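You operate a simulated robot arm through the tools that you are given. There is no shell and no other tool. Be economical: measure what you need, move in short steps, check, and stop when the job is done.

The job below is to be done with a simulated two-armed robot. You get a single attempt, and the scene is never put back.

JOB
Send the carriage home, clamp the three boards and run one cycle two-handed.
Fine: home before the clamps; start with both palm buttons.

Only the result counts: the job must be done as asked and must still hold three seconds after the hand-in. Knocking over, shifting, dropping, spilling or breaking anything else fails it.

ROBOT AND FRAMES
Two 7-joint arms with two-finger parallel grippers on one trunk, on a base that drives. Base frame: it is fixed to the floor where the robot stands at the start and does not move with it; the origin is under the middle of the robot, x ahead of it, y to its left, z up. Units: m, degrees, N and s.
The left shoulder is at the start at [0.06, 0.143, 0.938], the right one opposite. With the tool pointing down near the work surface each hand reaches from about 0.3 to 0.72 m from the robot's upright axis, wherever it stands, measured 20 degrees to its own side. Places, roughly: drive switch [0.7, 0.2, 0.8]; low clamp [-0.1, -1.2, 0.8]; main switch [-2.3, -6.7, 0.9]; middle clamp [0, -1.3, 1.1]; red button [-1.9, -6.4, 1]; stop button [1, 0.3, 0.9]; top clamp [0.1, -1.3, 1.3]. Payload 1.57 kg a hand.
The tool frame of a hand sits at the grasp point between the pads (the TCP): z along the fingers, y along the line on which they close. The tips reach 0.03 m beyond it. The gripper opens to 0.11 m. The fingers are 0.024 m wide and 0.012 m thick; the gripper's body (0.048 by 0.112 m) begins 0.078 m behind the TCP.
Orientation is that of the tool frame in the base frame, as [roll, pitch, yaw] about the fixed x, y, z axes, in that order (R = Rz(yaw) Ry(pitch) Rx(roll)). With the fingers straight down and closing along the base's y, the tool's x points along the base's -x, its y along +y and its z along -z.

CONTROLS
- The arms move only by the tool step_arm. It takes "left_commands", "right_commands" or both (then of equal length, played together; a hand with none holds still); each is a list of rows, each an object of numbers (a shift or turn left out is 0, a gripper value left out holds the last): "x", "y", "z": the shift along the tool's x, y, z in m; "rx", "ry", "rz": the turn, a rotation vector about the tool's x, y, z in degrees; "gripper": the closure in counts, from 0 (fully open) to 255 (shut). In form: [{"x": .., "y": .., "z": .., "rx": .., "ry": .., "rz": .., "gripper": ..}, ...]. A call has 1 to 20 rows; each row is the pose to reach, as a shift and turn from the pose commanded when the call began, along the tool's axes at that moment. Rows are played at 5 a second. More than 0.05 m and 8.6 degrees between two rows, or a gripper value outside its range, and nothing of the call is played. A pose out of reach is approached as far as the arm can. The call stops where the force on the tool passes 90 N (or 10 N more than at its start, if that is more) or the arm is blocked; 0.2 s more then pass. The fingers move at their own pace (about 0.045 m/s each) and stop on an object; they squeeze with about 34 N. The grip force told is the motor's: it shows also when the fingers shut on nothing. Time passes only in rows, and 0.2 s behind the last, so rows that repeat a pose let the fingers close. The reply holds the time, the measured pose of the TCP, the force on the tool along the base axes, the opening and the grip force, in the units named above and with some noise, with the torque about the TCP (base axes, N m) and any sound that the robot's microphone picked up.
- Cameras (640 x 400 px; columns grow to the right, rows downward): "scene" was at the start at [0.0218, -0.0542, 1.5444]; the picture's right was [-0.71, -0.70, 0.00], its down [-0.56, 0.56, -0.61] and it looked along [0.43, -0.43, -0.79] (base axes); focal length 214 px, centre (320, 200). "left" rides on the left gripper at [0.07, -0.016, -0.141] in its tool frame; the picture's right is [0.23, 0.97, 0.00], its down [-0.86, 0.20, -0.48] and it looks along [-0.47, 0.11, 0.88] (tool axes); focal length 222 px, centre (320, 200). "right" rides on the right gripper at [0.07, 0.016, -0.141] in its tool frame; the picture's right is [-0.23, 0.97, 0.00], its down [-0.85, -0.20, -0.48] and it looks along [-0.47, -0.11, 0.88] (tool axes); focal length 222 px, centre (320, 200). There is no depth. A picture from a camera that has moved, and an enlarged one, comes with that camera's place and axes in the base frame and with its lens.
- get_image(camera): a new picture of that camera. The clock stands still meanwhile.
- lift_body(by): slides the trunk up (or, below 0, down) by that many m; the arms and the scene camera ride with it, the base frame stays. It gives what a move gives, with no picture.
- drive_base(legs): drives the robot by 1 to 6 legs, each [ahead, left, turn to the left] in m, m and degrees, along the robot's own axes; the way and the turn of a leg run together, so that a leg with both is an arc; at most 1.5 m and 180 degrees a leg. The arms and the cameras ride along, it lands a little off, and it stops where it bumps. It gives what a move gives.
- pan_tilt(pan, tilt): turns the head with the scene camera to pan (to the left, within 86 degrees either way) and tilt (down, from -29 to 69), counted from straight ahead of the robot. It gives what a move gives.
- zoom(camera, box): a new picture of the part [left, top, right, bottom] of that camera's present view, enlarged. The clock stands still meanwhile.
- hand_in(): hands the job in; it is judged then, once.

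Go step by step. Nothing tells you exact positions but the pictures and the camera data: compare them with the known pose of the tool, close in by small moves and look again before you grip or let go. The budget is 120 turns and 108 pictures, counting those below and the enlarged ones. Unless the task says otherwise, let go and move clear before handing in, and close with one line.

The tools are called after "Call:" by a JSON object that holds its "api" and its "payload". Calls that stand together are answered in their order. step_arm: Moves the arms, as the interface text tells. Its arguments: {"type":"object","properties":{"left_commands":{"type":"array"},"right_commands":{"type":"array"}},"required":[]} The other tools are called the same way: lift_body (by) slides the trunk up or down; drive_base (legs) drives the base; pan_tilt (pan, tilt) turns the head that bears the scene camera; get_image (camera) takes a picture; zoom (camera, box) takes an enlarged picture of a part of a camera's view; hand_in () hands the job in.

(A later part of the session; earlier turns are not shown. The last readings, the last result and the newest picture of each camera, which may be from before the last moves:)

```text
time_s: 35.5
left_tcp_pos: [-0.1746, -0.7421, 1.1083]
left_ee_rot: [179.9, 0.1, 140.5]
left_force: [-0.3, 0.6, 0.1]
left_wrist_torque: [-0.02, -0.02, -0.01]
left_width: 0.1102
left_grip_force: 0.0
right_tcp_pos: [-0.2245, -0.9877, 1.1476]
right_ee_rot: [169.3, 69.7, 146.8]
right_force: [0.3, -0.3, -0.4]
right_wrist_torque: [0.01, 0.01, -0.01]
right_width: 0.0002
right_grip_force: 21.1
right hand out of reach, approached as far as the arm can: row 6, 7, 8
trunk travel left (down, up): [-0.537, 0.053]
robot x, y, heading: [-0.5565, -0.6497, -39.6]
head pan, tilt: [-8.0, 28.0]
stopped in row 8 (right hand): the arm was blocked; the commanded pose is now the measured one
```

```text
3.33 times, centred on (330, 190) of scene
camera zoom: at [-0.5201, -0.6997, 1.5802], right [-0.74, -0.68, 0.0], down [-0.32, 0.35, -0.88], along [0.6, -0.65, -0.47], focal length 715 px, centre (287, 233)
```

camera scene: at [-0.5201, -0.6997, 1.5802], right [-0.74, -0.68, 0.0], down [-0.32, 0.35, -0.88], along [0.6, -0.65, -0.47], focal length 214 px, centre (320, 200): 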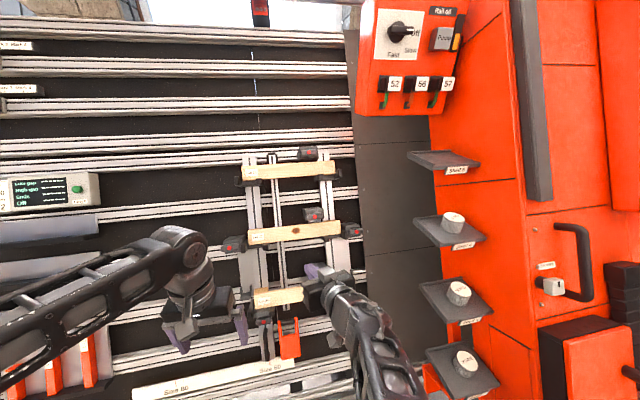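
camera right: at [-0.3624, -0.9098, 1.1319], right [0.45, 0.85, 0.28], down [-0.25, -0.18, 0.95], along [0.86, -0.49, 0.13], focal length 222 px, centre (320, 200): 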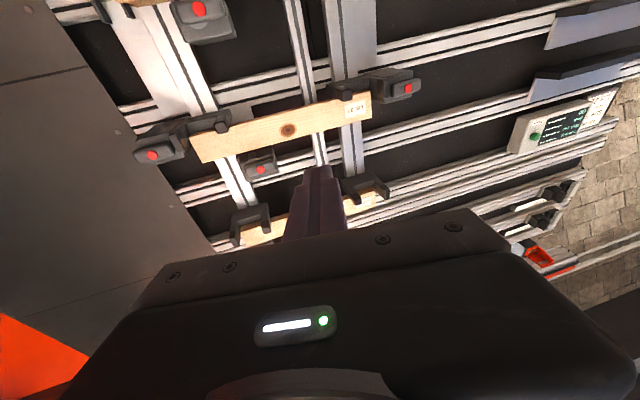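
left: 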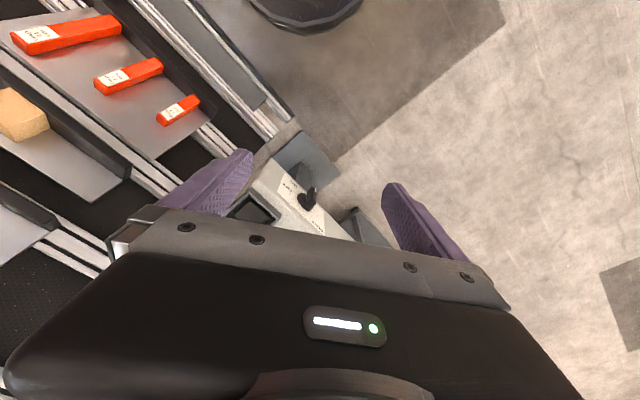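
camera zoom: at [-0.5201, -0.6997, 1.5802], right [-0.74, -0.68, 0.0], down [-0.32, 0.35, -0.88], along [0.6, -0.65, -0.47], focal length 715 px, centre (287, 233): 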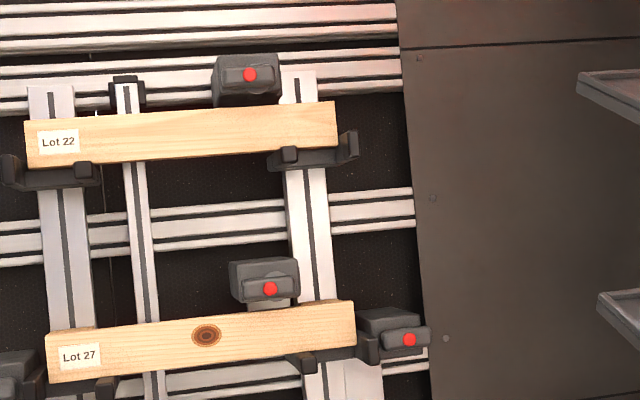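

Call:
{"api": "step_arm", "payload": {"right_commands": [{"x": -0.0147, "y": -0.018, "z": 0.028, "rx": 2.8, "ry": 1.2, "rz": 0.6}, {"x": -0.0293, "y": -0.036, "z": 0.056, "rx": 5.6, "ry": 2.4, "rz": 1.2}, {"x": -0.044, "y": -0.053, "z": 0.084, "rx": 8.4, "ry": 3.6, "rz": 1.8}, {"x": -0.0587, "y": -0.071, "z": 0.112, "rx": 11.2, "ry": 4.8, "rz": 2.4}, {"x": -0.0733, "y": -0.089, "z": 0.14, "rx": 14, "ry": 6, "rz": 3}, {"x": -0.088, "y": -0.107, "z": 0.168, "rx": 16.7, "ry": 7.1, "rz": 3.5}]}}

Call:
{"api": "get_image", "payload": {"camera": "right"}}

Call:
{"api": "zoom", "payload": {"camera": "scene", "box": [220, 130, 400, 270]}}

```text
time_s: 36.9
left_tcp_pos: [-0.1712, -0.7408, 1.1072]
left_ee_rot: [179.9, 0.0, 140.5]
left_force: [0.3, -0.2, 0.0]
left_wrist_torque: [0.01, 0.04, 0.01]
left_width: 0.1101
left_grip_force: 0.1
right_tcp_pos: [-0.0931, -1.1624, 1.1639]
right_ee_rot: [-179.8, 62.2, 140.2]
right_force: [0.1, 0.0, 0.4]
right_wrist_torque: [0.0, 0.0, -0.01]
right_width: 0.0001
right_grip_force: 21.0
trunk travel left (down, up): [-0.537, 0.053]
robot x, y, heading: [-0.5574, -0.6489, -39.7]
head pan, tilt: [-8.0, 28.0]
```

```text
67 pictures are left
camera right: at [-0.2039, -1.0484, 1.1687], right [0.71, 0.68, 0.2], down [-0.15, -0.14, 0.98], along [0.69, -0.72, 0.0], focal length 222 px, centre (320, 200)
```

right: 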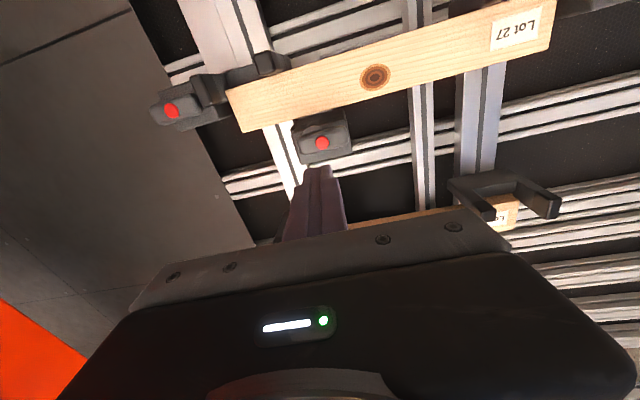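

```text
2.86 times, centred on (310, 200) of scene
camera zoom: at [-0.5176, -0.7005, 1.5802], right [-0.74, -0.68, 0.0], down [-0.32, 0.35, -0.88], along [0.6, -0.65, -0.47], focal length 613 px, centre (349, 200)
```

zoom: 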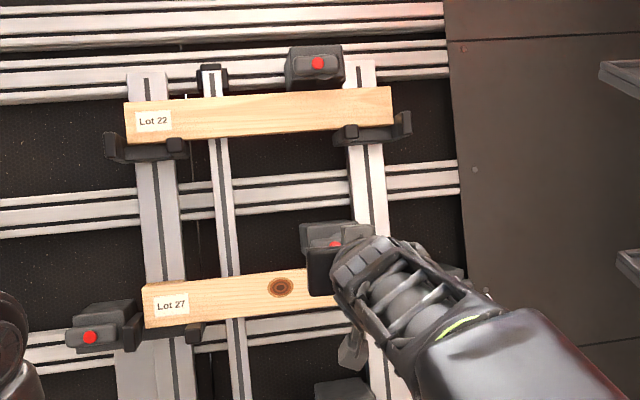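

Call:
{"api": "zoom", "payload": {"camera": "right", "box": [270, 90, 380, 180]}}

Call:
{"api": "zoom", "payload": {"camera": "right", "box": [130, 40, 250, 140]}}

```text
4.44 times, centred on (325, 135) of right
camera zoom: at [-0.2039, -1.0484, 1.1687], right [0.71, 0.68, 0.2], down [-0.15, -0.14, 0.98], along [0.69, -0.72, 0.0], focal length 987 px, centre (298, 489)
```

zoom: 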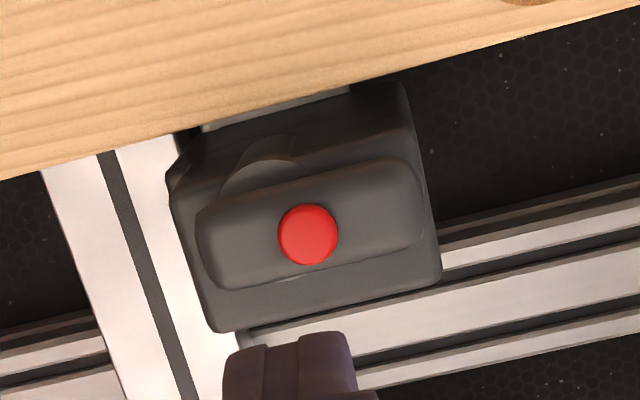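

```text
4.00 times, centred on (190, 90) of right
camera zoom: at [-0.2039, -1.0484, 1.1687], right [0.71, 0.68, 0.2], down [-0.15, -0.14, 0.98], along [0.69, -0.72, 0.0], focal length 888 px, centre (840, 640)
```

zoom: 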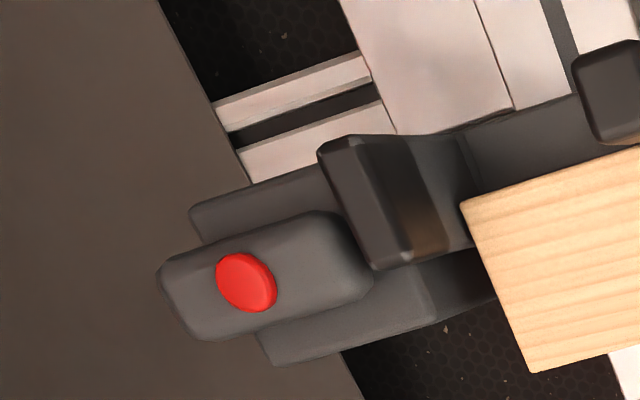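

The clamp has a horizontal paddle with a red dot in front of a hub. I'll first advance and press it gently with closed fingers to see whether it is a push control.

Call:
{"api": "step_arm", "payload": {"right_commands": [{"z": 0.04}, {"z": 0.075}, {"z": 0.095}, {"z": 0.1}]}}

Call:
{"api": "zoom", "payload": {"camera": "right", "box": [220, 40, 420, 200]}}

```text
time_s: 37.9
left_tcp_pos: [-0.1719, -0.7415, 1.1075]
left_ee_rot: [180.0, 0.1, 140.4]
left_force: [-0.1, 0.7, -0.3]
left_wrist_torque: [0.01, -0.02, 0.02]
left_width: 0.1098
left_grip_force: 0.1
right_tcp_pos: [-0.0262, -1.2188, 1.1179]
right_ee_rot: [-179.9, 62.2, 140.2]
right_force: [-0.8, 0.3, -0.1]
right_wrist_torque: [-0.03, 0.01, 0.0]
right_width: 0.0
right_grip_force: 21.4
trunk travel left (down, up): [-0.537, 0.053]
robot x, y, heading: [-0.5586, -0.6493, -39.8]
head pan, tilt: [-8.0, 28.0]
```

```text
2.50 times, centred on (320, 120) of right
camera zoom: at [-0.1371, -1.1053, 1.1228], right [0.71, 0.68, 0.2], down [-0.15, -0.14, 0.98], along [0.69, -0.72, 0.0], focal length 555 px, centre (320, 400)
```

zoom: 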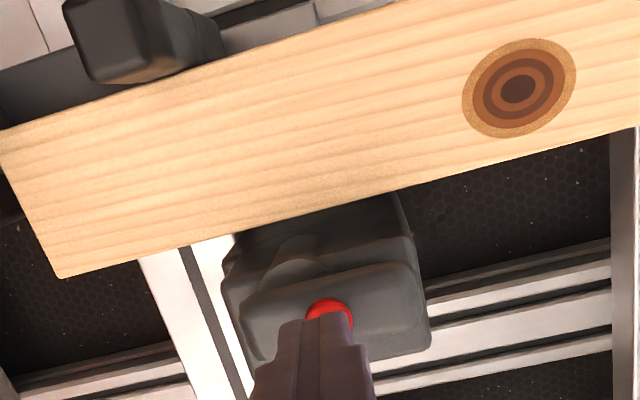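

Call:
{"api": "step_arm", "payload": {"right_commands": [{"z": 0.008}, {"z": 0.014}, {"z": 0.018}, {"z": 0.022}, {"z": 0.026}]}}

Call:
{"api": "zoom", "payload": {"camera": "right", "box": [220, 40, 420, 200]}}

```text
time_s: 39.1
left_tcp_pos: [-0.1762, -0.7386, 1.109]
left_ee_rot: [-180.0, 0.2, 140.5]
left_force: [0.2, -0.2, -0.4]
left_wrist_torque: [0.0, 0.01, -0.01]
left_width: 0.1102
left_grip_force: 0.1
right_tcp_pos: [-0.0098, -1.232, 1.1089]
right_ee_rot: [-179.9, 62.2, 140.3]
right_force: [-15.0, 11.6, 4.7]
right_wrist_torque: [0.16, 0.14, 0.17]
right_width: 0.0
right_grip_force: 21.5
trunk travel left (down, up): [-0.537, 0.053]
robot x, y, heading: [-0.5548, -0.6503, -39.3]
head pan, tilt: [-8.0, 28.0]
```

```text
2.50 times, centred on (320, 120) of right
camera zoom: at [-0.1217, -1.1179, 1.1131], right [0.71, 0.68, 0.2], down [-0.15, -0.14, 0.98], along [0.69, -0.72, 0.01], focal length 555 px, centre (320, 400)
```

zoom: 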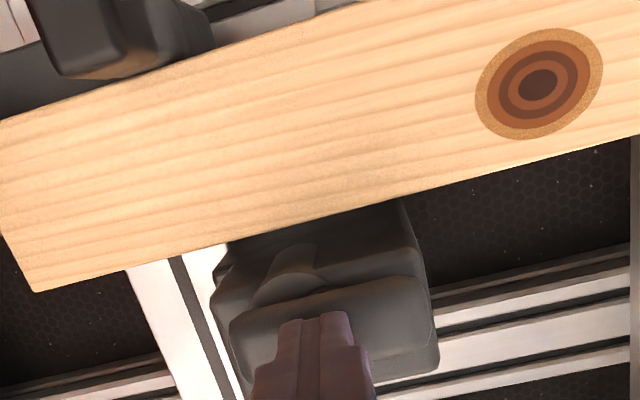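

Call:
{"api": "step_arm", "payload": {"right_commands": [{"z": 0.003}, {"z": 0.006}, {"z": 0.009}]}}

```text
time_s: 39.9
left_tcp_pos: [-0.1807, -0.7352, 1.1106]
left_ee_rot: [179.9, 0.5, 140.5]
left_force: [-0.3, 0.0, 0.7]
left_wrist_torque: [0.02, 0.01, -0.01]
left_width: 0.1102
left_grip_force: 0.1
right_tcp_pos: [-0.0101, -1.2323, 1.1094]
right_ee_rot: [-179.9, 62.5, 140.2]
right_force: [-57.7, 44.9, 11.4]
right_wrist_torque: [0.79, 0.83, 0.51]
right_width: 0.0
right_grip_force: 21.5
trunk travel left (down, up): [-0.537, 0.053]
robot x, y, heading: [-0.556, -0.6506, -39.7]
head pan, tilt: [-8.0, 28.0]
```

Pushing is rigid (73 N, no click), so it is a rotary handle on a hub. I'll back off, roll the gripper 90° and open it to straddle the bar.

Call:
{"api": "step_arm", "payload": {"right_commands": [{"z": -0.04}, {"z": -0.08}, {"z": -0.09, "rz": 8.2}, {"z": -0.09, "rz": 16.4}, {"z": -0.09, "rz": 24.6}, {"z": -0.09, "rz": 32.8}, {"z": -0.09, "rz": 41}, {"z": -0.09, "rz": 49.2, "gripper": 150}, {"z": -0.09, "rz": 57.4}, {"z": -0.09, "rz": 65.6}, {"z": -0.09, "rz": 73.8}, {"z": -0.09, "rz": 82}, {"z": -0.09, "rz": 90}]}}

Call:
{"api": "get_image", "payload": {"camera": "right"}}

```text
time_s: 42.7
left_tcp_pos: [-0.173, -0.7407, 1.1073]
left_ee_rot: [-180.0, 0.0, 140.5]
left_force: [0.1, -0.7, 0.4]
left_wrist_torque: [-0.01, 0.0, -0.02]
left_width: 0.1099
left_grip_force: 0.0
right_tcp_pos: [-0.0641, -1.188, 1.144]
right_ee_rot: [117.9, 0.0, 50.0]
right_force: [-0.2, -1.0, 0.2]
right_wrist_torque: [-0.03, 0.03, -0.05]
right_width: 0.0454
right_grip_force: 0.1
trunk travel left (down, up): [-0.537, 0.053]
robot x, y, heading: [-0.5551, -0.6485, -39.6]
head pan, tilt: [-8.0, 28.0]
```

```text
61 pictures are left
camera right: at [-0.1088, -1.0586, 1.2251], right [0.2, -0.47, 0.86], down [-0.95, -0.32, 0.05], along [0.26, -0.82, -0.51], focal length 222 px, centre (320, 200)
```

right: 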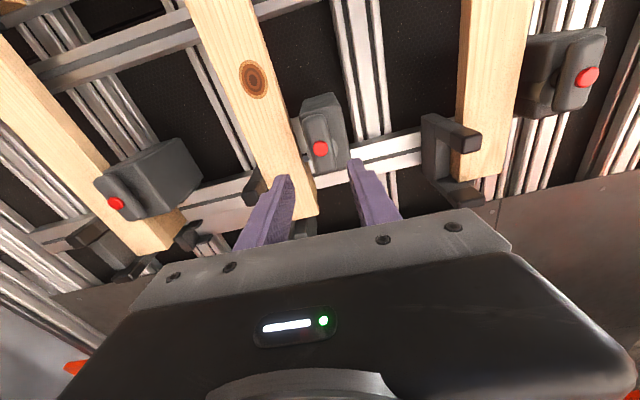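

Call:
{"api": "zoom", "payload": {"camera": "right", "box": [240, 80, 400, 240]}}

```text
2.50 times, centred on (320, 160) of right
camera zoom: at [-0.1088, -1.0586, 1.2251], right [0.2, -0.47, 0.86], down [-0.95, -0.32, 0.05], along [0.26, -0.82, -0.51], focal length 555 px, centre (320, 300)
```

zoom: 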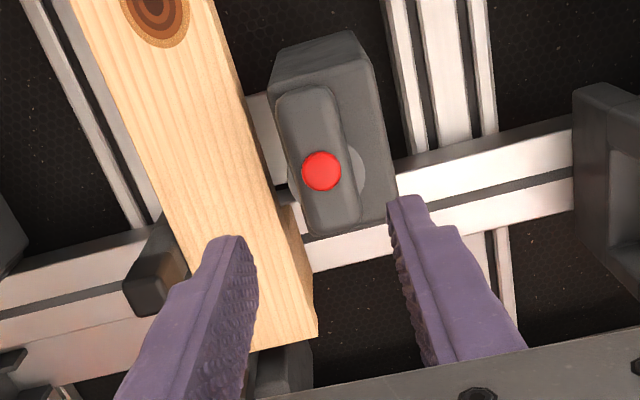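

Call:
{"api": "step_arm", "payload": {"right_commands": [{"z": 0.03, "gripper": 167}, {"z": 0.06}, {"z": 0.08}, {"z": 0.088}]}}

Call:
{"api": "zoom", "payload": {"camera": "right", "box": [220, 40, 420, 240]}}

Call:
{"api": "zoom", "payload": {"camera": "scene", "box": [280, 180, 380, 260]}}

```text
time_s: 43.7
left_tcp_pos: [-0.1721, -0.7413, 1.1072]
left_ee_rot: [180.0, -0.1, 140.5]
left_force: [0.1, -0.9, -0.3]
left_wrist_torque: [-0.02, 0.0, -0.02]
left_width: 0.1101
left_grip_force: 0.0
right_tcp_pos: [-0.0032, -1.2391, 1.103]
right_ee_rot: [117.8, 0.0, 50.0]
right_force: [0.0, -0.8, -0.3]
right_wrist_torque: [-0.01, 0.01, -0.01]
right_width: 0.0379
right_grip_force: 0.1
trunk travel left (down, up): [-0.537, 0.053]
robot x, y, heading: [-0.5609, -0.6513, -39.6]
head pan, tilt: [-8.0, 28.0]
```

```text
2.00 times, centred on (320, 140) of right
camera zoom: at [-0.0491, -1.1087, 1.1844], right [0.2, -0.47, 0.86], down [-0.95, -0.32, 0.05], along [0.26, -0.82, -0.5], focal length 444 px, centre (320, 320)
```

zoom: 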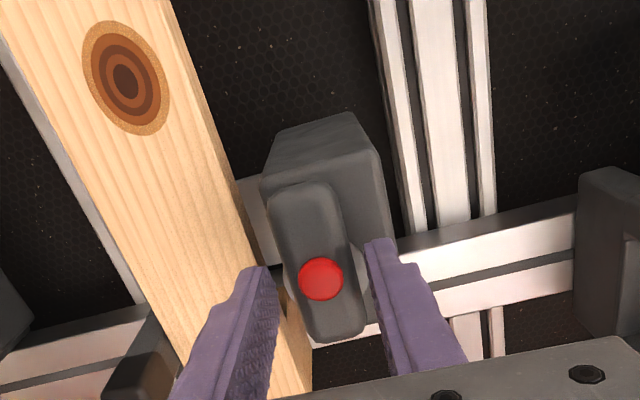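

```text
5.00 times, centred on (330, 220) of scene
camera zoom: at [-0.5184, -0.6998, 1.5802], right [-0.74, -0.68, 0.0], down [-0.32, 0.35, -0.88], along [0.6, -0.65, -0.47], focal length 1072 px, centre (270, 100)
```

zoom: 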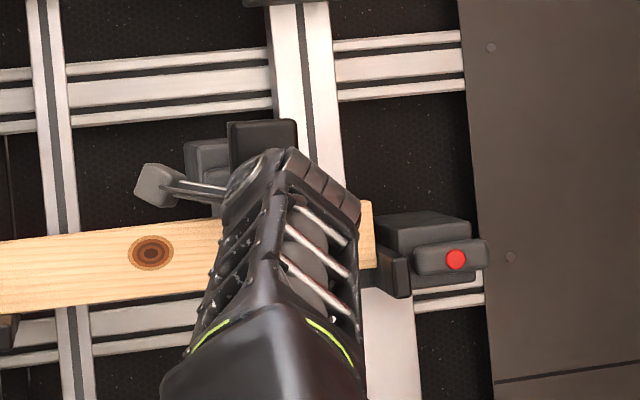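

Call:
{"api": "step_arm", "payload": {"right_commands": [{"z": 0.006}, {"z": 0.006, "gripper": 200}, {"z": 0.006, "gripper": 255}, {"z": 0.006}, {"z": 0.006}]}}

Call:
{"api": "zoom", "payload": {"camera": "right", "box": [220, 40, 420, 240]}}

```text
time_s: 44.9
left_tcp_pos: [-0.1726, -0.7413, 1.1072]
left_ee_rot: [-179.9, 0.0, 140.6]
left_force: [-0.6, 0.1, -0.6]
left_wrist_torque: [-0.01, -0.03, -0.02]
left_width: 0.1099
left_grip_force: 0.0
right_tcp_pos: [0.0005, -1.2411, 1.1014]
right_ee_rot: [117.7, 0.1, 50.0]
right_force: [4.4, -3.9, 4.3]
right_wrist_torque: [-0.01, 0.22, -0.15]
right_width: 0.0279
right_grip_force: 38.2
trunk travel left (down, up): [-0.537, 0.053]
robot x, y, heading: [-0.5559, -0.6514, -39.6]
head pan, tilt: [-8.0, 28.0]
```

```text
2.00 times, centred on (320, 140) of right
camera zoom: at [-0.0451, -1.1124, 1.1818], right [0.2, -0.46, 0.86], down [-0.95, -0.32, 0.05], along [0.26, -0.82, -0.5], focal length 444 px, centre (320, 320)
```

zoom: 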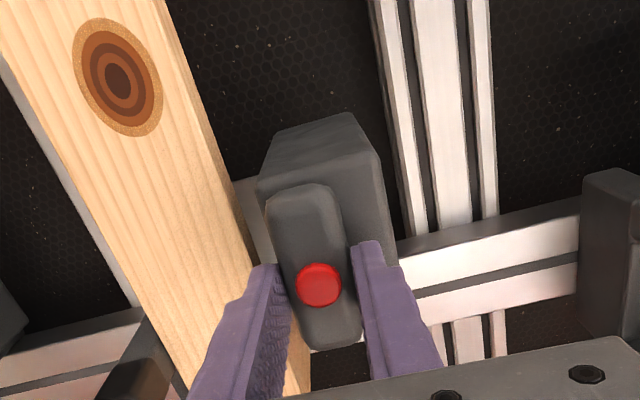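

Gripped the bar (28 mm). Try turning clockwise (as seen by an operator) while watching torque.

Call:
{"api": "step_arm", "payload": {"right_commands": [{"rz": 4}, {"rz": 8}, {"rz": 12}]}}

```text
time_s: 45.7
left_tcp_pos: [-0.173, -0.7412, 1.108]
left_ee_rot: [-179.9, 0.0, 140.6]
left_force: [-0.7, 0.1, 0.2]
left_wrist_torque: [0.0, 0.02, 0.02]
left_width: 0.1101
left_grip_force: 0.0
right_tcp_pos: [0.0001, -1.2413, 1.1013]
right_ee_rot: [118.3, -10.6, 44.5]
right_force: [2.5, -3.0, 6.6]
right_wrist_torque: [0.27, 0.72, -0.22]
right_width: 0.0279
right_grip_force: 38.5
trunk travel left (down, up): [-0.537, 0.053]
robot x, y, heading: [-0.5549, -0.6505, -39.7]
head pan, tilt: [-8.0, 28.0]
```

Call:
{"api": "step_arm", "payload": {"right_commands": [{"rz": 6}, {"rz": 12}, {"rz": 18}, {"rz": 24}, {"rz": 30}, {"rz": 36}]}}

Call:
{"api": "zoom", "payload": {"camera": "right", "box": [220, 40, 420, 240]}}

```text
time_s: 47.1
left_tcp_pos: [-0.1737, -0.7409, 1.1072]
left_ee_rot: [180.0, 0.1, 140.5]
left_force: [0.7, -0.7, -0.3]
left_wrist_torque: [0.0, -0.02, 0.0]
left_width: 0.1101
left_grip_force: 0.0
right_tcp_pos: [0.001, -1.2399, 1.0995]
right_ee_rot: [128.4, -41.1, 22.6]
right_force: [-3.5, 3.8, -3.0]
right_wrist_torque: [0.78, 1.15, -0.08]
right_width: 0.0282
right_grip_force: 38.8
trunk travel left (down, up): [-0.537, 0.053]
robot x, y, heading: [-0.5587, -0.6508, -39.5]
head pan, tilt: [-8.0, 28.0]
```

```text
2.00 times, centred on (320, 140) of right
camera zoom: at [-0.0511, -1.1522, 1.2215], right [-0.39, -0.82, 0.43], down [-0.87, 0.18, -0.46], along [0.3, -0.55, -0.78], focal length 444 px, centre (320, 320)
```

zoom: 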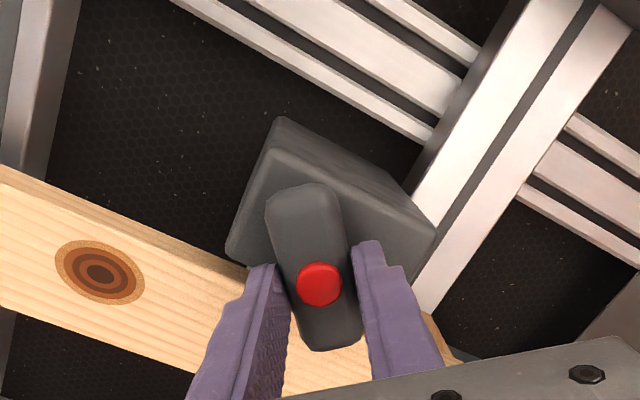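

It turns with the gripper. Continue.

Call:
{"api": "step_arm", "payload": {"right_commands": [{"rz": 6}, {"rz": 12}, {"rz": 18}, {"rz": 24}, {"rz": 30}, {"rz": 36}, {"rz": 42}]}}

Call:
{"api": "zoom", "payload": {"camera": "right", "box": [220, 40, 420, 240]}}

```text
time_s: 48.7
left_tcp_pos: [-0.1713, -0.7401, 1.1069]
left_ee_rot: [179.9, 0.2, 140.5]
left_force: [0.2, 0.2, 0.6]
left_wrist_torque: [-0.01, 0.0, 0.02]
left_width: 0.1101
left_grip_force: 0.0
right_tcp_pos: [0.0026, -1.2385, 1.0985]
right_ee_rot: [179.8, -62.2, -39.6]
right_force: [-5.6, 14.5, -12.8]
right_wrist_torque: [0.0, 1.21, 1.22]
right_width: 0.0289
right_grip_force: 38.7
trunk travel left (down, up): [-0.537, 0.053]
robot x, y, heading: [-0.5581, -0.6505, -39.2]
head pan, tilt: [-8.0, 28.0]
```

```text
2.00 times, centred on (320, 140) of right
camera zoom: at [-0.0797, -1.1919, 1.2278], right [-0.7, -0.68, -0.2], down [-0.51, 0.68, -0.53], along [0.5, -0.27, -0.82], focal length 444 px, centre (320, 320)
```

zoom: 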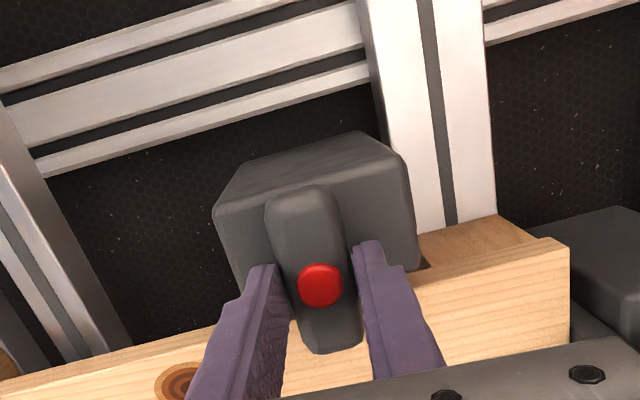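

Call:
{"api": "step_arm", "payload": {"right_commands": [{"rz": 3}, {"rz": 6}]}}

Call:
{"api": "zoom", "payload": {"camera": "right", "box": [220, 40, 420, 240]}}

```text
time_s: 49.3
left_tcp_pos: [-0.1728, -0.7418, 1.1065]
left_ee_rot: [179.9, 0.0, 140.5]
left_force: [0.5, 0.4, 0.4]
left_wrist_torque: [0.01, -0.01, 0.0]
left_width: 0.1101
left_grip_force: 0.1
right_tcp_pos: [0.002, -1.2398, 1.1009]
right_ee_rot: [-169.0, -61.6, -52.3]
right_force: [1.0, 13.0, -8.3]
right_wrist_torque: [-0.28, 1.23, 1.55]
right_width: 0.0316
right_grip_force: 39.8
trunk travel left (down, up): [-0.537, 0.053]
robot x, y, heading: [-0.5554, -0.6521, -39.4]
head pan, tilt: [-8.0, 28.0]
```

```text
2.00 times, centred on (320, 140) of right
camera zoom: at [-0.0847, -1.1969, 1.2271], right [-0.72, -0.63, -0.29], down [-0.44, 0.74, -0.51], along [0.53, -0.24, -0.81], focal length 444 px, centre (320, 320)
```

zoom: 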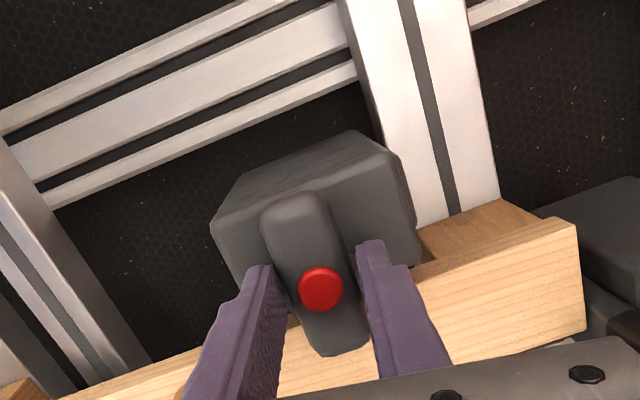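

The bar now slips in the pads: the 90° stop is reached. Undo the overshoot, open, back away and look.

Call:
{"api": "step_arm", "payload": {"right_commands": [{"rz": -6}, {"rz": -6, "gripper": 160}, {"rz": -6}, {"rz": -6, "z": -0.03}, {"rz": -6, "z": -0.07}, {"rz": -6, "z": -0.11}]}}

Call:
{"api": "zoom", "payload": {"camera": "right", "box": [220, 40, 420, 240]}}

Call:
{"api": "zoom", "payload": {"camera": "scene", "box": [220, 130, 400, 270]}}

```text
time_s: 50.7
left_tcp_pos: [-0.173, -0.7404, 1.1073]
left_ee_rot: [180.0, 0.1, 140.4]
left_force: [-0.9, -0.2, -0.7]
left_wrist_torque: [0.03, -0.05, 0.01]
left_width: 0.1101
left_grip_force: 0.1
right_tcp_pos: [-0.075, -1.1777, 1.1526]
right_ee_rot: [179.8, -62.4, -39.8]
right_force: [0.1, 0.6, -0.1]
right_wrist_torque: [0.01, -0.03, -0.04]
right_width: 0.041
right_grip_force: 0.1
trunk travel left (down, up): [-0.537, 0.053]
robot x, y, heading: [-0.5599, -0.6532, -39.7]
head pan, tilt: [-8.0, 28.0]
```

```text
2.00 times, centred on (320, 140) of right
camera zoom: at [-0.157, -1.1297, 1.2811], right [-0.71, -0.68, -0.2], down [-0.5, 0.68, -0.53], along [0.5, -0.28, -0.82], focal length 444 px, centre (320, 320)
```

zoom: 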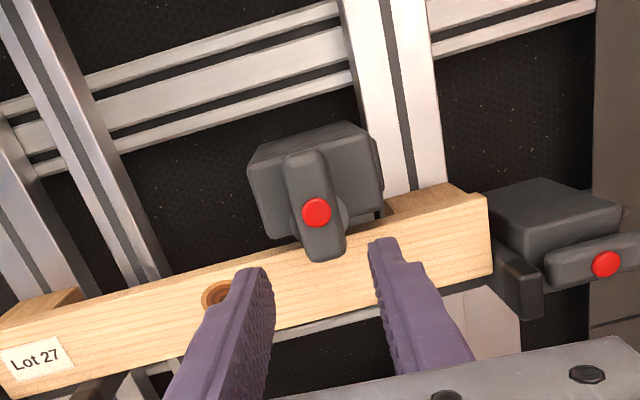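

```text
2.86 times, centred on (310, 200) of scene
camera zoom: at [-0.5195, -0.6988, 1.5803], right [-0.74, -0.68, 0.0], down [-0.32, 0.35, -0.88], along [0.6, -0.65, -0.47], focal length 613 px, centre (349, 200)
```

zoom: 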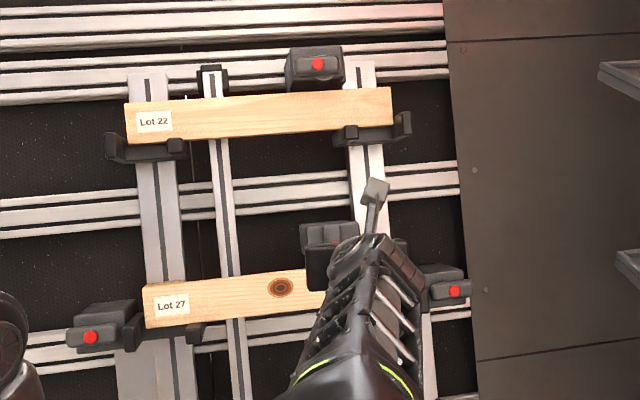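

Middle clamp handle is turned to vertical. Next: top clamp. Pull back, roll back to the horizontal-bar grip and rise, raise the trunk 5 cm and drive 10 cm ahead.

Call:
{"api": "step_arm", "payload": {"right_commands": [{"z": -0.04}, {"z": -0.08}, {"z": -0.1, "rz": -8.2, "x": 0.02}, {"z": -0.1, "rz": -16.4, "x": 0.05}, {"z": -0.1, "rz": -24.6, "x": 0.08}, {"z": -0.1, "rz": -32.8, "x": 0.1}, {"z": -0.1, "rz": -41, "x": 0.12}, {"z": -0.1, "rz": -49.2, "x": 0.14}, {"z": -0.1, "rz": -57.4, "x": 0.16}, {"z": -0.1, "rz": -65.6, "x": 0.18}, {"z": -0.1, "rz": -73.8, "x": 0.2}, {"z": -0.1, "rz": -82, "x": 0.2}, {"z": -0.1, "rz": -90, "x": 0.2}]}}

Call:
{"api": "lift_body", "payload": {"by": 0.05}}

Call:
{"api": "drive_base", "payload": {"legs": [[0.1, 0, 0]]}}

Call:
{"api": "get_image", "payload": {"camera": "right"}}

Call:
{"api": "get_image", "payload": {"camera": "scene"}}

```text
time_s: 53.5
left_tcp_pos: [-0.1722, -0.7415, 1.1077]
left_ee_rot: [-180.0, -0.1, 140.5]
left_force: [-0.4, -0.6, 0.1]
left_wrist_torque: [0.0, 0.02, -0.01]
left_width: 0.1098
left_grip_force: 0.1
right_tcp_pos: [-0.071, -1.1816, 1.3745]
right_ee_rot: [117.9, 0.2, 50.1]
right_force: [0.0, -0.8, -0.3]
right_wrist_torque: [-0.02, 0.0, -0.03]
right_width: 0.0409
right_grip_force: 0.0
trunk travel left (down, up): [-0.537, 0.053]
robot x, y, heading: [-0.5591, -0.6528, -39.6]
head pan, tilt: [-8.0, 28.0]
```

```text
time_s: 54.4
left_tcp_pos: [-0.1727, -0.7426, 1.1578]
left_ee_rot: [180.0, 0.0, 140.5]
left_force: [-0.1, 0.1, -0.1]
left_wrist_torque: [0.05, 0.02, 0.01]
left_width: 0.1101
left_grip_force: 0.0
right_tcp_pos: [-0.0693, -1.181, 1.4242]
right_ee_rot: [117.8, 0.2, 50.1]
right_force: [0.6, -0.5, 0.1]
right_wrist_torque: [0.04, 0.04, -0.02]
right_width: 0.041
right_grip_force: 0.0
trunk travel left (down, up): [-0.587, 0.003]
robot x, y, heading: [-0.5588, -0.6509, -39.5]
head pan, tilt: [-8.0, 28.0]
```

```text
time_s: 55.6
left_tcp_pos: [-0.0951, -0.8053, 1.1565]
left_ee_rot: [180.0, -0.1, 140.6]
left_force: [-0.5, 0.3, 1.0]
left_wrist_torque: [0.02, 0.03, 0.0]
left_width: 0.1099
left_grip_force: 0.1
right_tcp_pos: [0.009, -1.2473, 1.424]
right_ee_rot: [117.8, 0.2, 50.1]
right_force: [0.5, -0.6, -0.5]
right_wrist_torque: [-0.01, -0.03, -0.01]
right_width: 0.0409
right_grip_force: 0.0
trunk travel left (down, up): [-0.587, 0.003]
robot x, y, heading: [-0.4802, -0.71, -39.4]
head pan, tilt: [-8.0, 28.0]
```

```text
51 pictures are left
camera right: at [-0.0371, -1.1168, 1.5053], right [0.2, -0.47, 0.86], down [-0.94, -0.32, 0.05], along [0.26, -0.82, -0.51], focal length 222 px, centre (320, 200)
```

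right: 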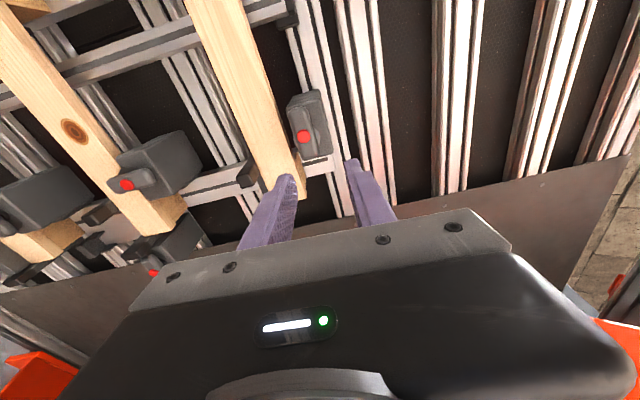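

```text
50 pictures are left
camera scene: at [-0.4396, -0.7647, 1.6302], right [-0.74, -0.68, 0.0], down [-0.32, 0.35, -0.88], along [0.6, -0.65, -0.47], focal length 214 px, centre (320, 200)
```

scene: 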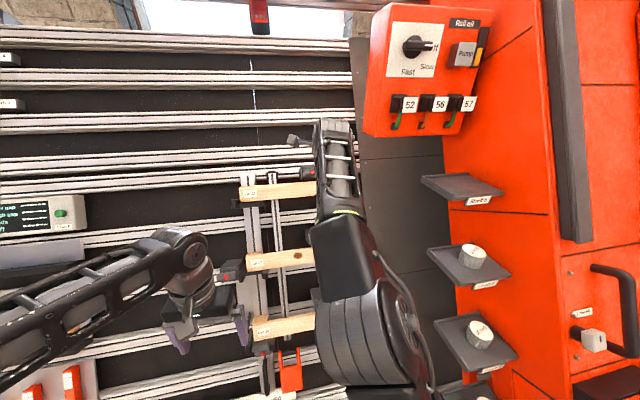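

Top clamp dot triangulates to (0.111, −1.322, 1.335). Approach it part-way and check.

Call:
{"api": "step_arm", "payload": {"right_commands": [{"x": 0.004, "y": -0.01, "z": 0.03}, {"x": 0.008, "y": -0.02, "z": 0.06}, {"x": 0.008, "y": -0.02, "z": 0.09}]}}

Call:
{"api": "zoom", "payload": {"camera": "right", "box": [220, 40, 420, 240]}}

```text
time_s: 56.4
left_tcp_pos: [-0.0938, -0.8061, 1.1564]
left_ee_rot: [179.9, 0.0, 140.5]
left_force: [-0.1, -0.7, -0.1]
left_wrist_torque: [0.03, 0.04, -0.04]
left_width: 0.11
left_grip_force: 0.0
right_tcp_pos: [0.0676, -1.2861, 1.3636]
right_ee_rot: [117.8, 0.1, 49.9]
right_force: [0.6, 0.0, 0.0]
right_wrist_torque: [0.01, -0.02, 0.02]
right_width: 0.041
right_grip_force: 0.0
trunk travel left (down, up): [-0.587, 0.003]
robot x, y, heading: [-0.4798, -0.7142, -39.7]
head pan, tilt: [-8.0, 28.0]
```

```text
2.00 times, centred on (320, 140) of right
camera zoom: at [0.0213, -1.156, 1.4446], right [0.2, -0.46, 0.86], down [-0.94, -0.32, 0.05], along [0.26, -0.82, -0.5], focal length 444 px, centre (320, 320)
```

zoom: 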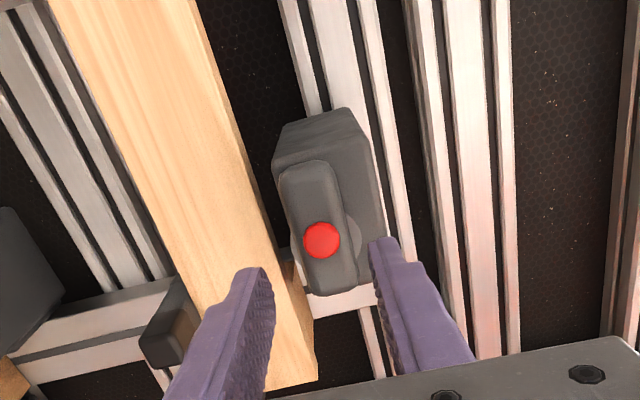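

Call:
{"api": "step_arm", "payload": {"right_commands": [{"z": 0.02, "x": 0.002, "gripper": 167}, {"z": 0.036, "x": 0.002}, {"z": 0.047, "x": 0.002}, {"z": 0.049, "x": 0.002, "gripper": 255}, {"z": 0.049, "x": 0.002}, {"z": 0.049, "x": 0.002}]}}

Call:
{"api": "zoom", "payload": {"camera": "right", "box": [220, 40, 420, 240]}}

```text
time_s: 57.8
left_tcp_pos: [-0.0954, -0.8051, 1.1579]
left_ee_rot: [-180.0, 0.0, 140.5]
left_force: [-0.3, -0.8, 0.0]
left_wrist_torque: [-0.03, 0.0, 0.01]
left_width: 0.1102
left_grip_force: 0.1
right_tcp_pos: [0.066, -1.2834, 1.3653]
right_ee_rot: [117.6, 0.0, 50.1]
right_force: [-0.1, 0.1, -0.1]
right_wrist_torque: [0.0, 0.02, 0.0]
right_width: 0.0
right_grip_force: 18.1
right hand out of reach, approached as far as the arm can: row 1, 2, 3, 4, 5, 6
trunk travel left (down, up): [-0.587, 0.003]
robot x, y, heading: [-0.4785, -0.7161, -39.5]
head pan, tilt: [-8.0, 28.0]
```

```text
2.00 times, centred on (320, 140) of right
camera zoom: at [0.0199, -1.1546, 1.446], right [0.2, -0.46, 0.86], down [-0.94, -0.32, 0.05], along [0.26, -0.82, -0.5], focal length 444 px, centre (320, 320)
```

zoom: 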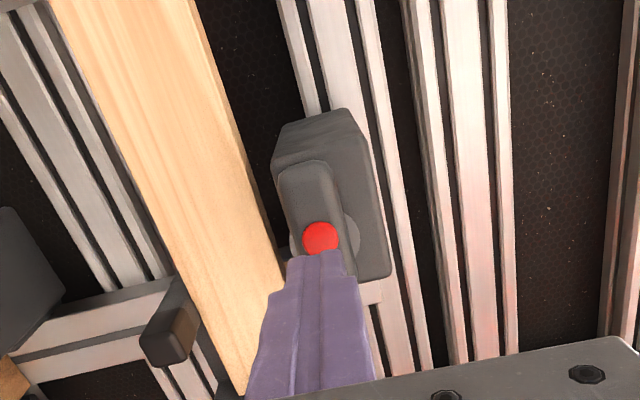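

Call:
{"api": "step_arm", "payload": {"right_commands": [{"z": -0.04, "gripper": 160}, {"z": -0.08}, {"z": -0.12}]}}

Call:
{"api": "drive_base", "payload": {"legs": [[0.12, 0, 0]]}}

Call:
{"api": "get_image", "payload": {"camera": "right"}}

```text
time_s: 58.6
left_tcp_pos: [-0.0978, -0.8046, 1.1576]
left_ee_rot: [-180.0, 0.2, 140.5]
left_force: [-0.6, 0.4, 0.2]
left_wrist_torque: [-0.02, -0.03, -0.01]
left_width: 0.11
left_grip_force: 0.0
right_tcp_pos: [-0.0183, -1.2145, 1.4212]
right_ee_rot: [117.7, 0.1, 50.1]
right_force: [0.5, 1.4, 0.4]
right_wrist_torque: [0.02, 0.01, -0.05]
right_width: 0.0411
right_grip_force: 0.1
trunk travel left (down, up): [-0.587, 0.003]
robot x, y, heading: [-0.4759, -0.716, -39.6]
head pan, tilt: [-8.0, 28.0]
```

```text
time_s: 59.8
left_tcp_pos: [-0.0098, -0.8765, 1.1566]
left_ee_rot: [179.9, -0.1, 140.6]
left_force: [-0.6, 0.9, -0.4]
left_wrist_torque: [0.03, 0.05, 0.01]
left_width: 0.1101
left_grip_force: 0.1
right_tcp_pos: [0.0692, -1.2866, 1.4196]
right_ee_rot: [117.9, 0.0, 50.1]
right_force: [0.5, 0.1, 0.1]
right_wrist_torque: [0.01, 0.02, 0.0]
right_width: 0.0411
right_grip_force: 0.0
trunk travel left (down, up): [-0.587, 0.003]
robot x, y, heading: [-0.3958, -0.7813, -39.5]
head pan, tilt: [-8.0, 28.0]
```

```text
47 pictures are left
camera right: at [0.0243, -1.1573, 1.5007], right [0.2, -0.47, 0.86], down [-0.94, -0.33, 0.05], along [0.26, -0.82, -0.51], focal length 222 px, centre (320, 200)
```

right: 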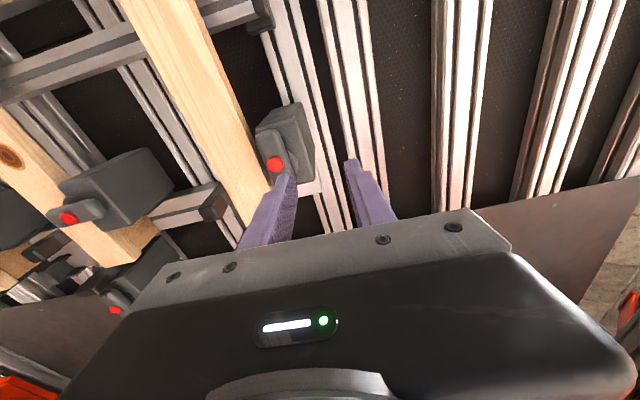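

Call:
{"api": "step_arm", "payload": {"right_commands": [{"y": -0.03, "x": 0.001}, {"y": -0.048, "x": 0.001, "z": 0.02, "gripper": 167}, {"y": -0.048, "x": 0.002, "z": 0.045}, {"y": -0.048, "x": 0.002, "z": 0.06}]}}

Call:
{"api": "zoom", "payload": {"camera": "right", "box": [220, 40, 420, 240]}}

```text
time_s: 60.8
left_tcp_pos: [-0.0101, -0.8751, 1.1557]
left_ee_rot: [180.0, 0.0, 140.6]
left_force: [1.0, 0.5, 0.0]
left_wrist_torque: [0.02, 0.0, 0.0]
left_width: 0.11
left_grip_force: 0.0
right_tcp_pos: [0.0941, -1.3053, 1.3503]
right_ee_rot: [117.8, 0.0, 50.2]
right_force: [0.0, 0.8, -0.6]
right_wrist_torque: [-0.01, 0.0, 0.0]
right_width: 0.0379
right_grip_force: 0.2
trunk travel left (down, up): [-0.587, 0.003]
robot x, y, heading: [-0.3957, -0.7876, -39.6]
head pan, tilt: [-8.0, 28.0]
```

```text
2.00 times, centred on (320, 140) of right
camera zoom: at [0.0483, -1.1751, 1.4306], right [0.2, -0.46, 0.86], down [-0.94, -0.32, 0.05], along [0.26, -0.82, -0.5], focal length 444 px, centre (320, 320)
```

zoom: 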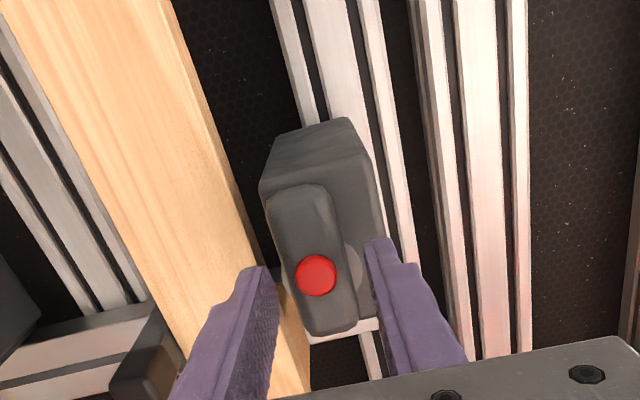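

Call:
{"api": "step_arm", "payload": {"right_commands": [{"z": 0.012, "y": -0.002}, {"z": 0.013, "y": -0.002, "gripper": 255}, {"z": 0.013, "y": -0.002}, {"z": 0.013, "y": -0.002}]}}

Call:
{"api": "step_arm", "payload": {"right_commands": [{"rz": 6}, {"rz": 12}, {"rz": 18}, {"rz": 24}, {"rz": 30}, {"rz": 36}, {"rz": 42}, {"rz": 48}, {"rz": 54}, {"rz": 60}, {"rz": 66}, {"rz": 72}, {"rz": 78}, {"rz": 84}, {"rz": 90}]}}

Call:
{"api": "zoom", "payload": {"camera": "right", "box": [220, 40, 420, 240]}}

```text
time_s: 61.8
left_tcp_pos: [-0.0104, -0.8749, 1.1564]
left_ee_rot: [-179.9, 0.0, 140.6]
left_force: [0.2, 0.6, -1.4]
left_wrist_torque: [0.01, 0.0, -0.02]
left_width: 0.11
left_grip_force: 0.0
right_tcp_pos: [0.1023, -1.3113, 1.3415]
right_ee_rot: [117.7, 0.1, 50.1]
right_force: [4.4, -3.6, 6.5]
right_wrist_torque: [-0.13, 0.05, -0.04]
right_width: 0.0281
right_grip_force: 34.9
trunk travel left (down, up): [-0.587, 0.003]
robot x, y, heading: [-0.3934, -0.7825, -39.2]
head pan, tilt: [-8.0, 28.0]
```

```text
time_s: 65.0
left_tcp_pos: [-0.0107, -0.8754, 1.157]
left_ee_rot: [180.0, 0.0, 140.7]
left_force: [-0.3, 0.4, 0.1]
left_wrist_torque: [0.0, -0.01, 0.0]
left_width: 0.1101
left_grip_force: 0.1
right_tcp_pos: [0.1015, -1.3114, 1.3424]
right_ee_rot: [179.5, -62.0, -39.5]
right_force: [5.1, -7.1, 10.2]
right_wrist_torque: [-0.69, 0.8, 0.82]
right_width: 0.0287
right_grip_force: 38.7
trunk travel left (down, up): [-0.587, 0.003]
robot x, y, heading: [-0.3952, -0.7799, -39.6]
head pan, tilt: [-8.0, 28.0]
```

```text
2.00 times, centred on (320, 140) of right
camera zoom: at [0.0198, -1.2633, 1.4702], right [-0.71, -0.68, -0.2], down [-0.5, 0.68, -0.53], along [0.5, -0.28, -0.82], focal length 444 px, centre (320, 320)
```

zoom: 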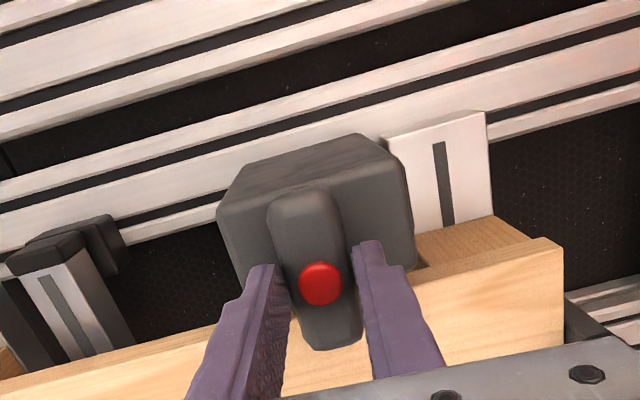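

Top bar is vertical. Nudge to the stop, release, and retreat upward/back while rolling back.

Call:
{"api": "step_arm", "payload": {"right_commands": [{"rz": 3}, {"rz": 6}, {"rz": 0}, {"rz": 0, "gripper": 160}, {"rz": 0}, {"z": -0.03}, {"z": -0.07}, {"z": -0.11}, {"z": -0.15}]}}

Call:
{"api": "drive_base", "payload": {"legs": [[-0.3, 0, 0]]}}

Call:
{"api": "lift_body", "payload": {"by": -0.25}}

Call:
{"api": "get_image", "payload": {"camera": "right"}}

Call:
{"api": "get_image", "payload": {"camera": "scene"}}

```text
time_s: 67.0
left_tcp_pos: [-0.0109, -0.8749, 1.1562]
left_ee_rot: [-180.0, 0.2, 140.6]
left_force: [0.2, 1.1, -0.5]
left_wrist_torque: [-0.02, -0.05, 0.0]
left_width: 0.1104
left_grip_force: 0.1
right_tcp_pos: [-0.0014, -1.2237, 1.4128]
right_ee_rot: [179.8, -62.2, -39.8]
right_force: [-0.8, -1.7, -0.3]
right_wrist_torque: [0.01, 0.0, 0.02]
right_width: 0.0412
right_grip_force: 0.0
trunk travel left (down, up): [-0.587, 0.003]
robot x, y, heading: [-0.3945, -0.786, -39.5]
head pan, tilt: [-8.0, 28.0]
```

```text
time_s: 69.1
left_tcp_pos: [-0.2422, -0.6826, 1.1568]
left_ee_rot: [-179.9, 0.2, 140.5]
left_force: [-0.3, -0.2, -0.6]
left_wrist_torque: [0.0, -0.02, -0.01]
left_width: 0.1098
left_grip_force: 0.0
right_tcp_pos: [-0.2344, -1.0339, 1.414]
right_ee_rot: [179.8, -62.3, -39.8]
right_force: [0.7, 0.1, 0.4]
right_wrist_torque: [0.01, -0.02, 0.0]
right_width: 0.0412
right_grip_force: 0.1
trunk travel left (down, up): [-0.587, 0.003]
robot x, y, heading: [-0.6274, -0.5933, -39.9]
head pan, tilt: [-8.0, 28.0]
```

```text
time_s: 71.6
left_tcp_pos: [-0.2428, -0.6842, 0.9065]
left_ee_rot: [180.0, 0.0, 140.5]
left_force: [0.1, 0.2, -0.7]
left_wrist_torque: [-0.04, 0.02, 0.01]
left_width: 0.11
left_grip_force: 0.1
right_tcp_pos: [-0.2332, -1.0344, 1.1631]
right_ee_rot: [179.8, -62.2, -39.9]
right_force: [0.2, -0.2, 0.1]
right_wrist_torque: [0.03, 0.02, -0.01]
right_width: 0.0408
right_grip_force: 0.0
trunk travel left (down, up): [-0.337, 0.253]
robot x, y, heading: [-0.6259, -0.5918, -39.3]
head pan, tilt: [-8.0, 28.0]
```

```text
44 pictures are left
camera right: at [-0.3147, -0.9868, 1.2914], right [-0.71, -0.68, -0.2], down [-0.5, 0.68, -0.53], along [0.5, -0.28, -0.82], focal length 222 px, centre (320, 200)
```

right: 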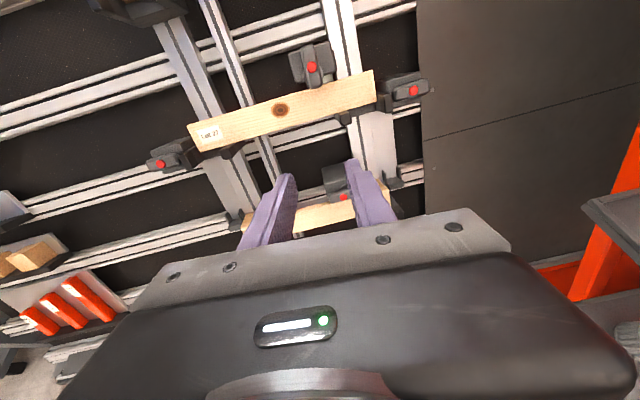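

```text
43 pictures are left
camera scene: at [-0.5887, -0.6423, 1.3803], right [-0.74, -0.68, 0.0], down [-0.32, 0.35, -0.88], along [0.6, -0.65, -0.47], focal length 214 px, centre (320, 200)
```

scene: 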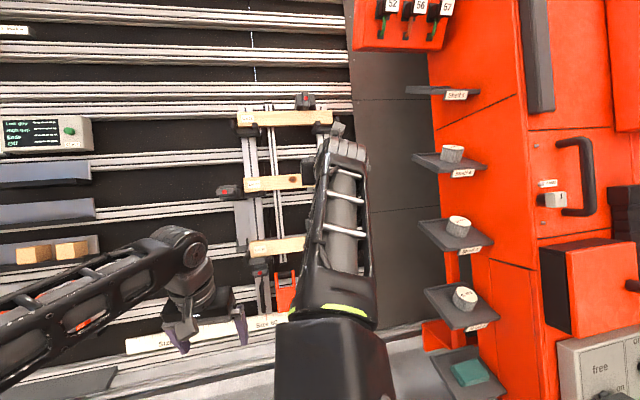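

Call:
{"api": "step_arm", "payload": {"right_commands": [{"rz": -8.2, "x": -0.016, "y": 0.001}, {"rz": -16.4, "x": -0.032, "y": 0.002, "z": 0.01}, {"rz": -24.6, "x": -0.048, "y": 0.004, "z": 0.02}, {"rz": -32.8, "x": -0.064, "y": 0.005, "z": 0.04}, {"rz": -41, "x": -0.08, "y": 0.006, "z": 0.06}, {"rz": -49.2, "x": -0.1, "y": 0.007, "z": 0.08}, {"rz": -57.4, "x": -0.12, "y": 0.008, "z": 0.1}, {"rz": -65.6, "x": -0.14, "y": 0.01, "z": 0.12}, {"rz": -73.8, "x": -0.16, "y": 0.012, "z": 0.14}, {"rz": -82, "x": -0.178, "y": 0.013, "z": 0.16}, {"rz": -90, "x": -0.178, "y": 0.013, "z": 0.175}]}}

Call:
{"api": "get_image", "payload": {"camera": "right"}}

```text
time_s: 74.0
left_tcp_pos: [-0.2426, -0.6832, 0.9073]
left_ee_rot: [180.0, -0.1, 140.5]
left_force: [-0.1, 0.4, -0.3]
left_wrist_torque: [-0.01, -0.02, -0.02]
left_width: 0.1097
left_grip_force: 0.0
right_tcp_pos: [-0.1877, -1.0908, 0.9233]
right_ee_rot: [117.8, 0.2, 50.1]
right_force: [-0.6, -0.3, -0.3]
right_wrist_torque: [0.0, 0.03, -0.03]
right_width: 0.041
right_grip_force: 0.0
trunk travel left (down, up): [-0.337, 0.253]
robot x, y, heading: [-0.6266, -0.5922, -39.5]
head pan, tilt: [-8.0, 28.0]
```

```text
42 pictures are left
camera right: at [-0.2323, -0.9612, 1.0041], right [0.2, -0.46, 0.86], down [-0.94, -0.32, 0.05], along [0.26, -0.82, -0.5], focal length 222 px, centre (320, 200)
```

right: 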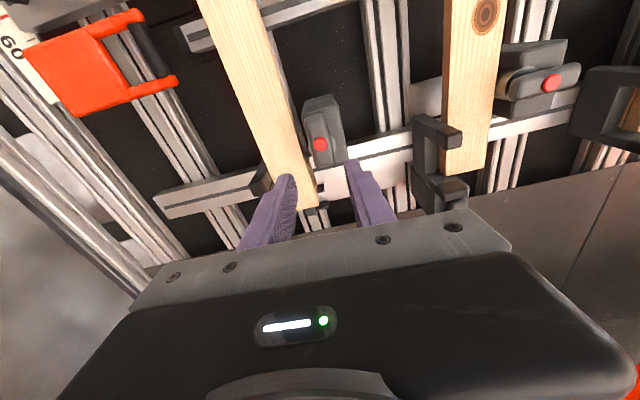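

Call:
{"api": "step_arm", "payload": {"right_commands": [{"z": 0.04, "gripper": 167}, {"z": 0.075}, {"z": 0.1}, {"z": 0.11}]}}

Call:
{"api": "zoom", "payload": {"camera": "right", "box": [220, 40, 420, 240]}}

```text
time_s: 75.0
left_tcp_pos: [-0.2423, -0.6833, 0.9058]
left_ee_rot: [180.0, 0.0, 140.5]
left_force: [0.4, 0.1, 0.1]
left_wrist_torque: [-0.03, 0.01, 0.02]
left_width: 0.11
left_grip_force: 0.1
right_tcp_pos: [-0.1124, -1.1533, 0.8732]
right_ee_rot: [117.8, 0.2, 50.0]
right_force: [0.9, -0.2, -0.6]
right_wrist_torque: [0.0, -0.02, 0.02]
right_width: 0.0378
right_grip_force: 0.0
trunk travel left (down, up): [-0.337, 0.253]
robot x, y, heading: [-0.6253, -0.5919, -39.4]
head pan, tilt: [-8.0, 28.0]
```

```text
2.00 times, centred on (320, 140) of right
camera zoom: at [-0.157, -1.0237, 0.9534], right [0.2, -0.47, 0.86], down [-0.95, -0.32, 0.05], along [0.26, -0.82, -0.51], focal length 444 px, centre (320, 320)
```

zoom: 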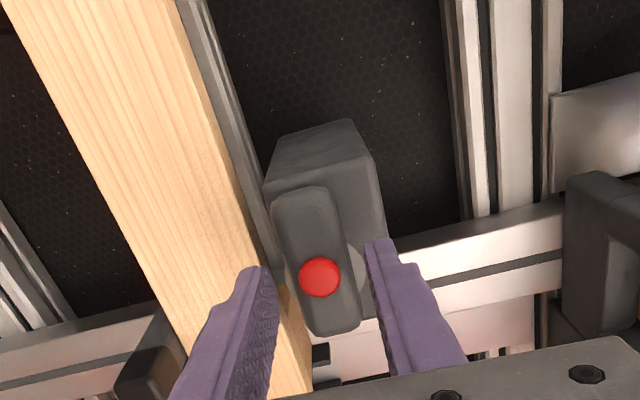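

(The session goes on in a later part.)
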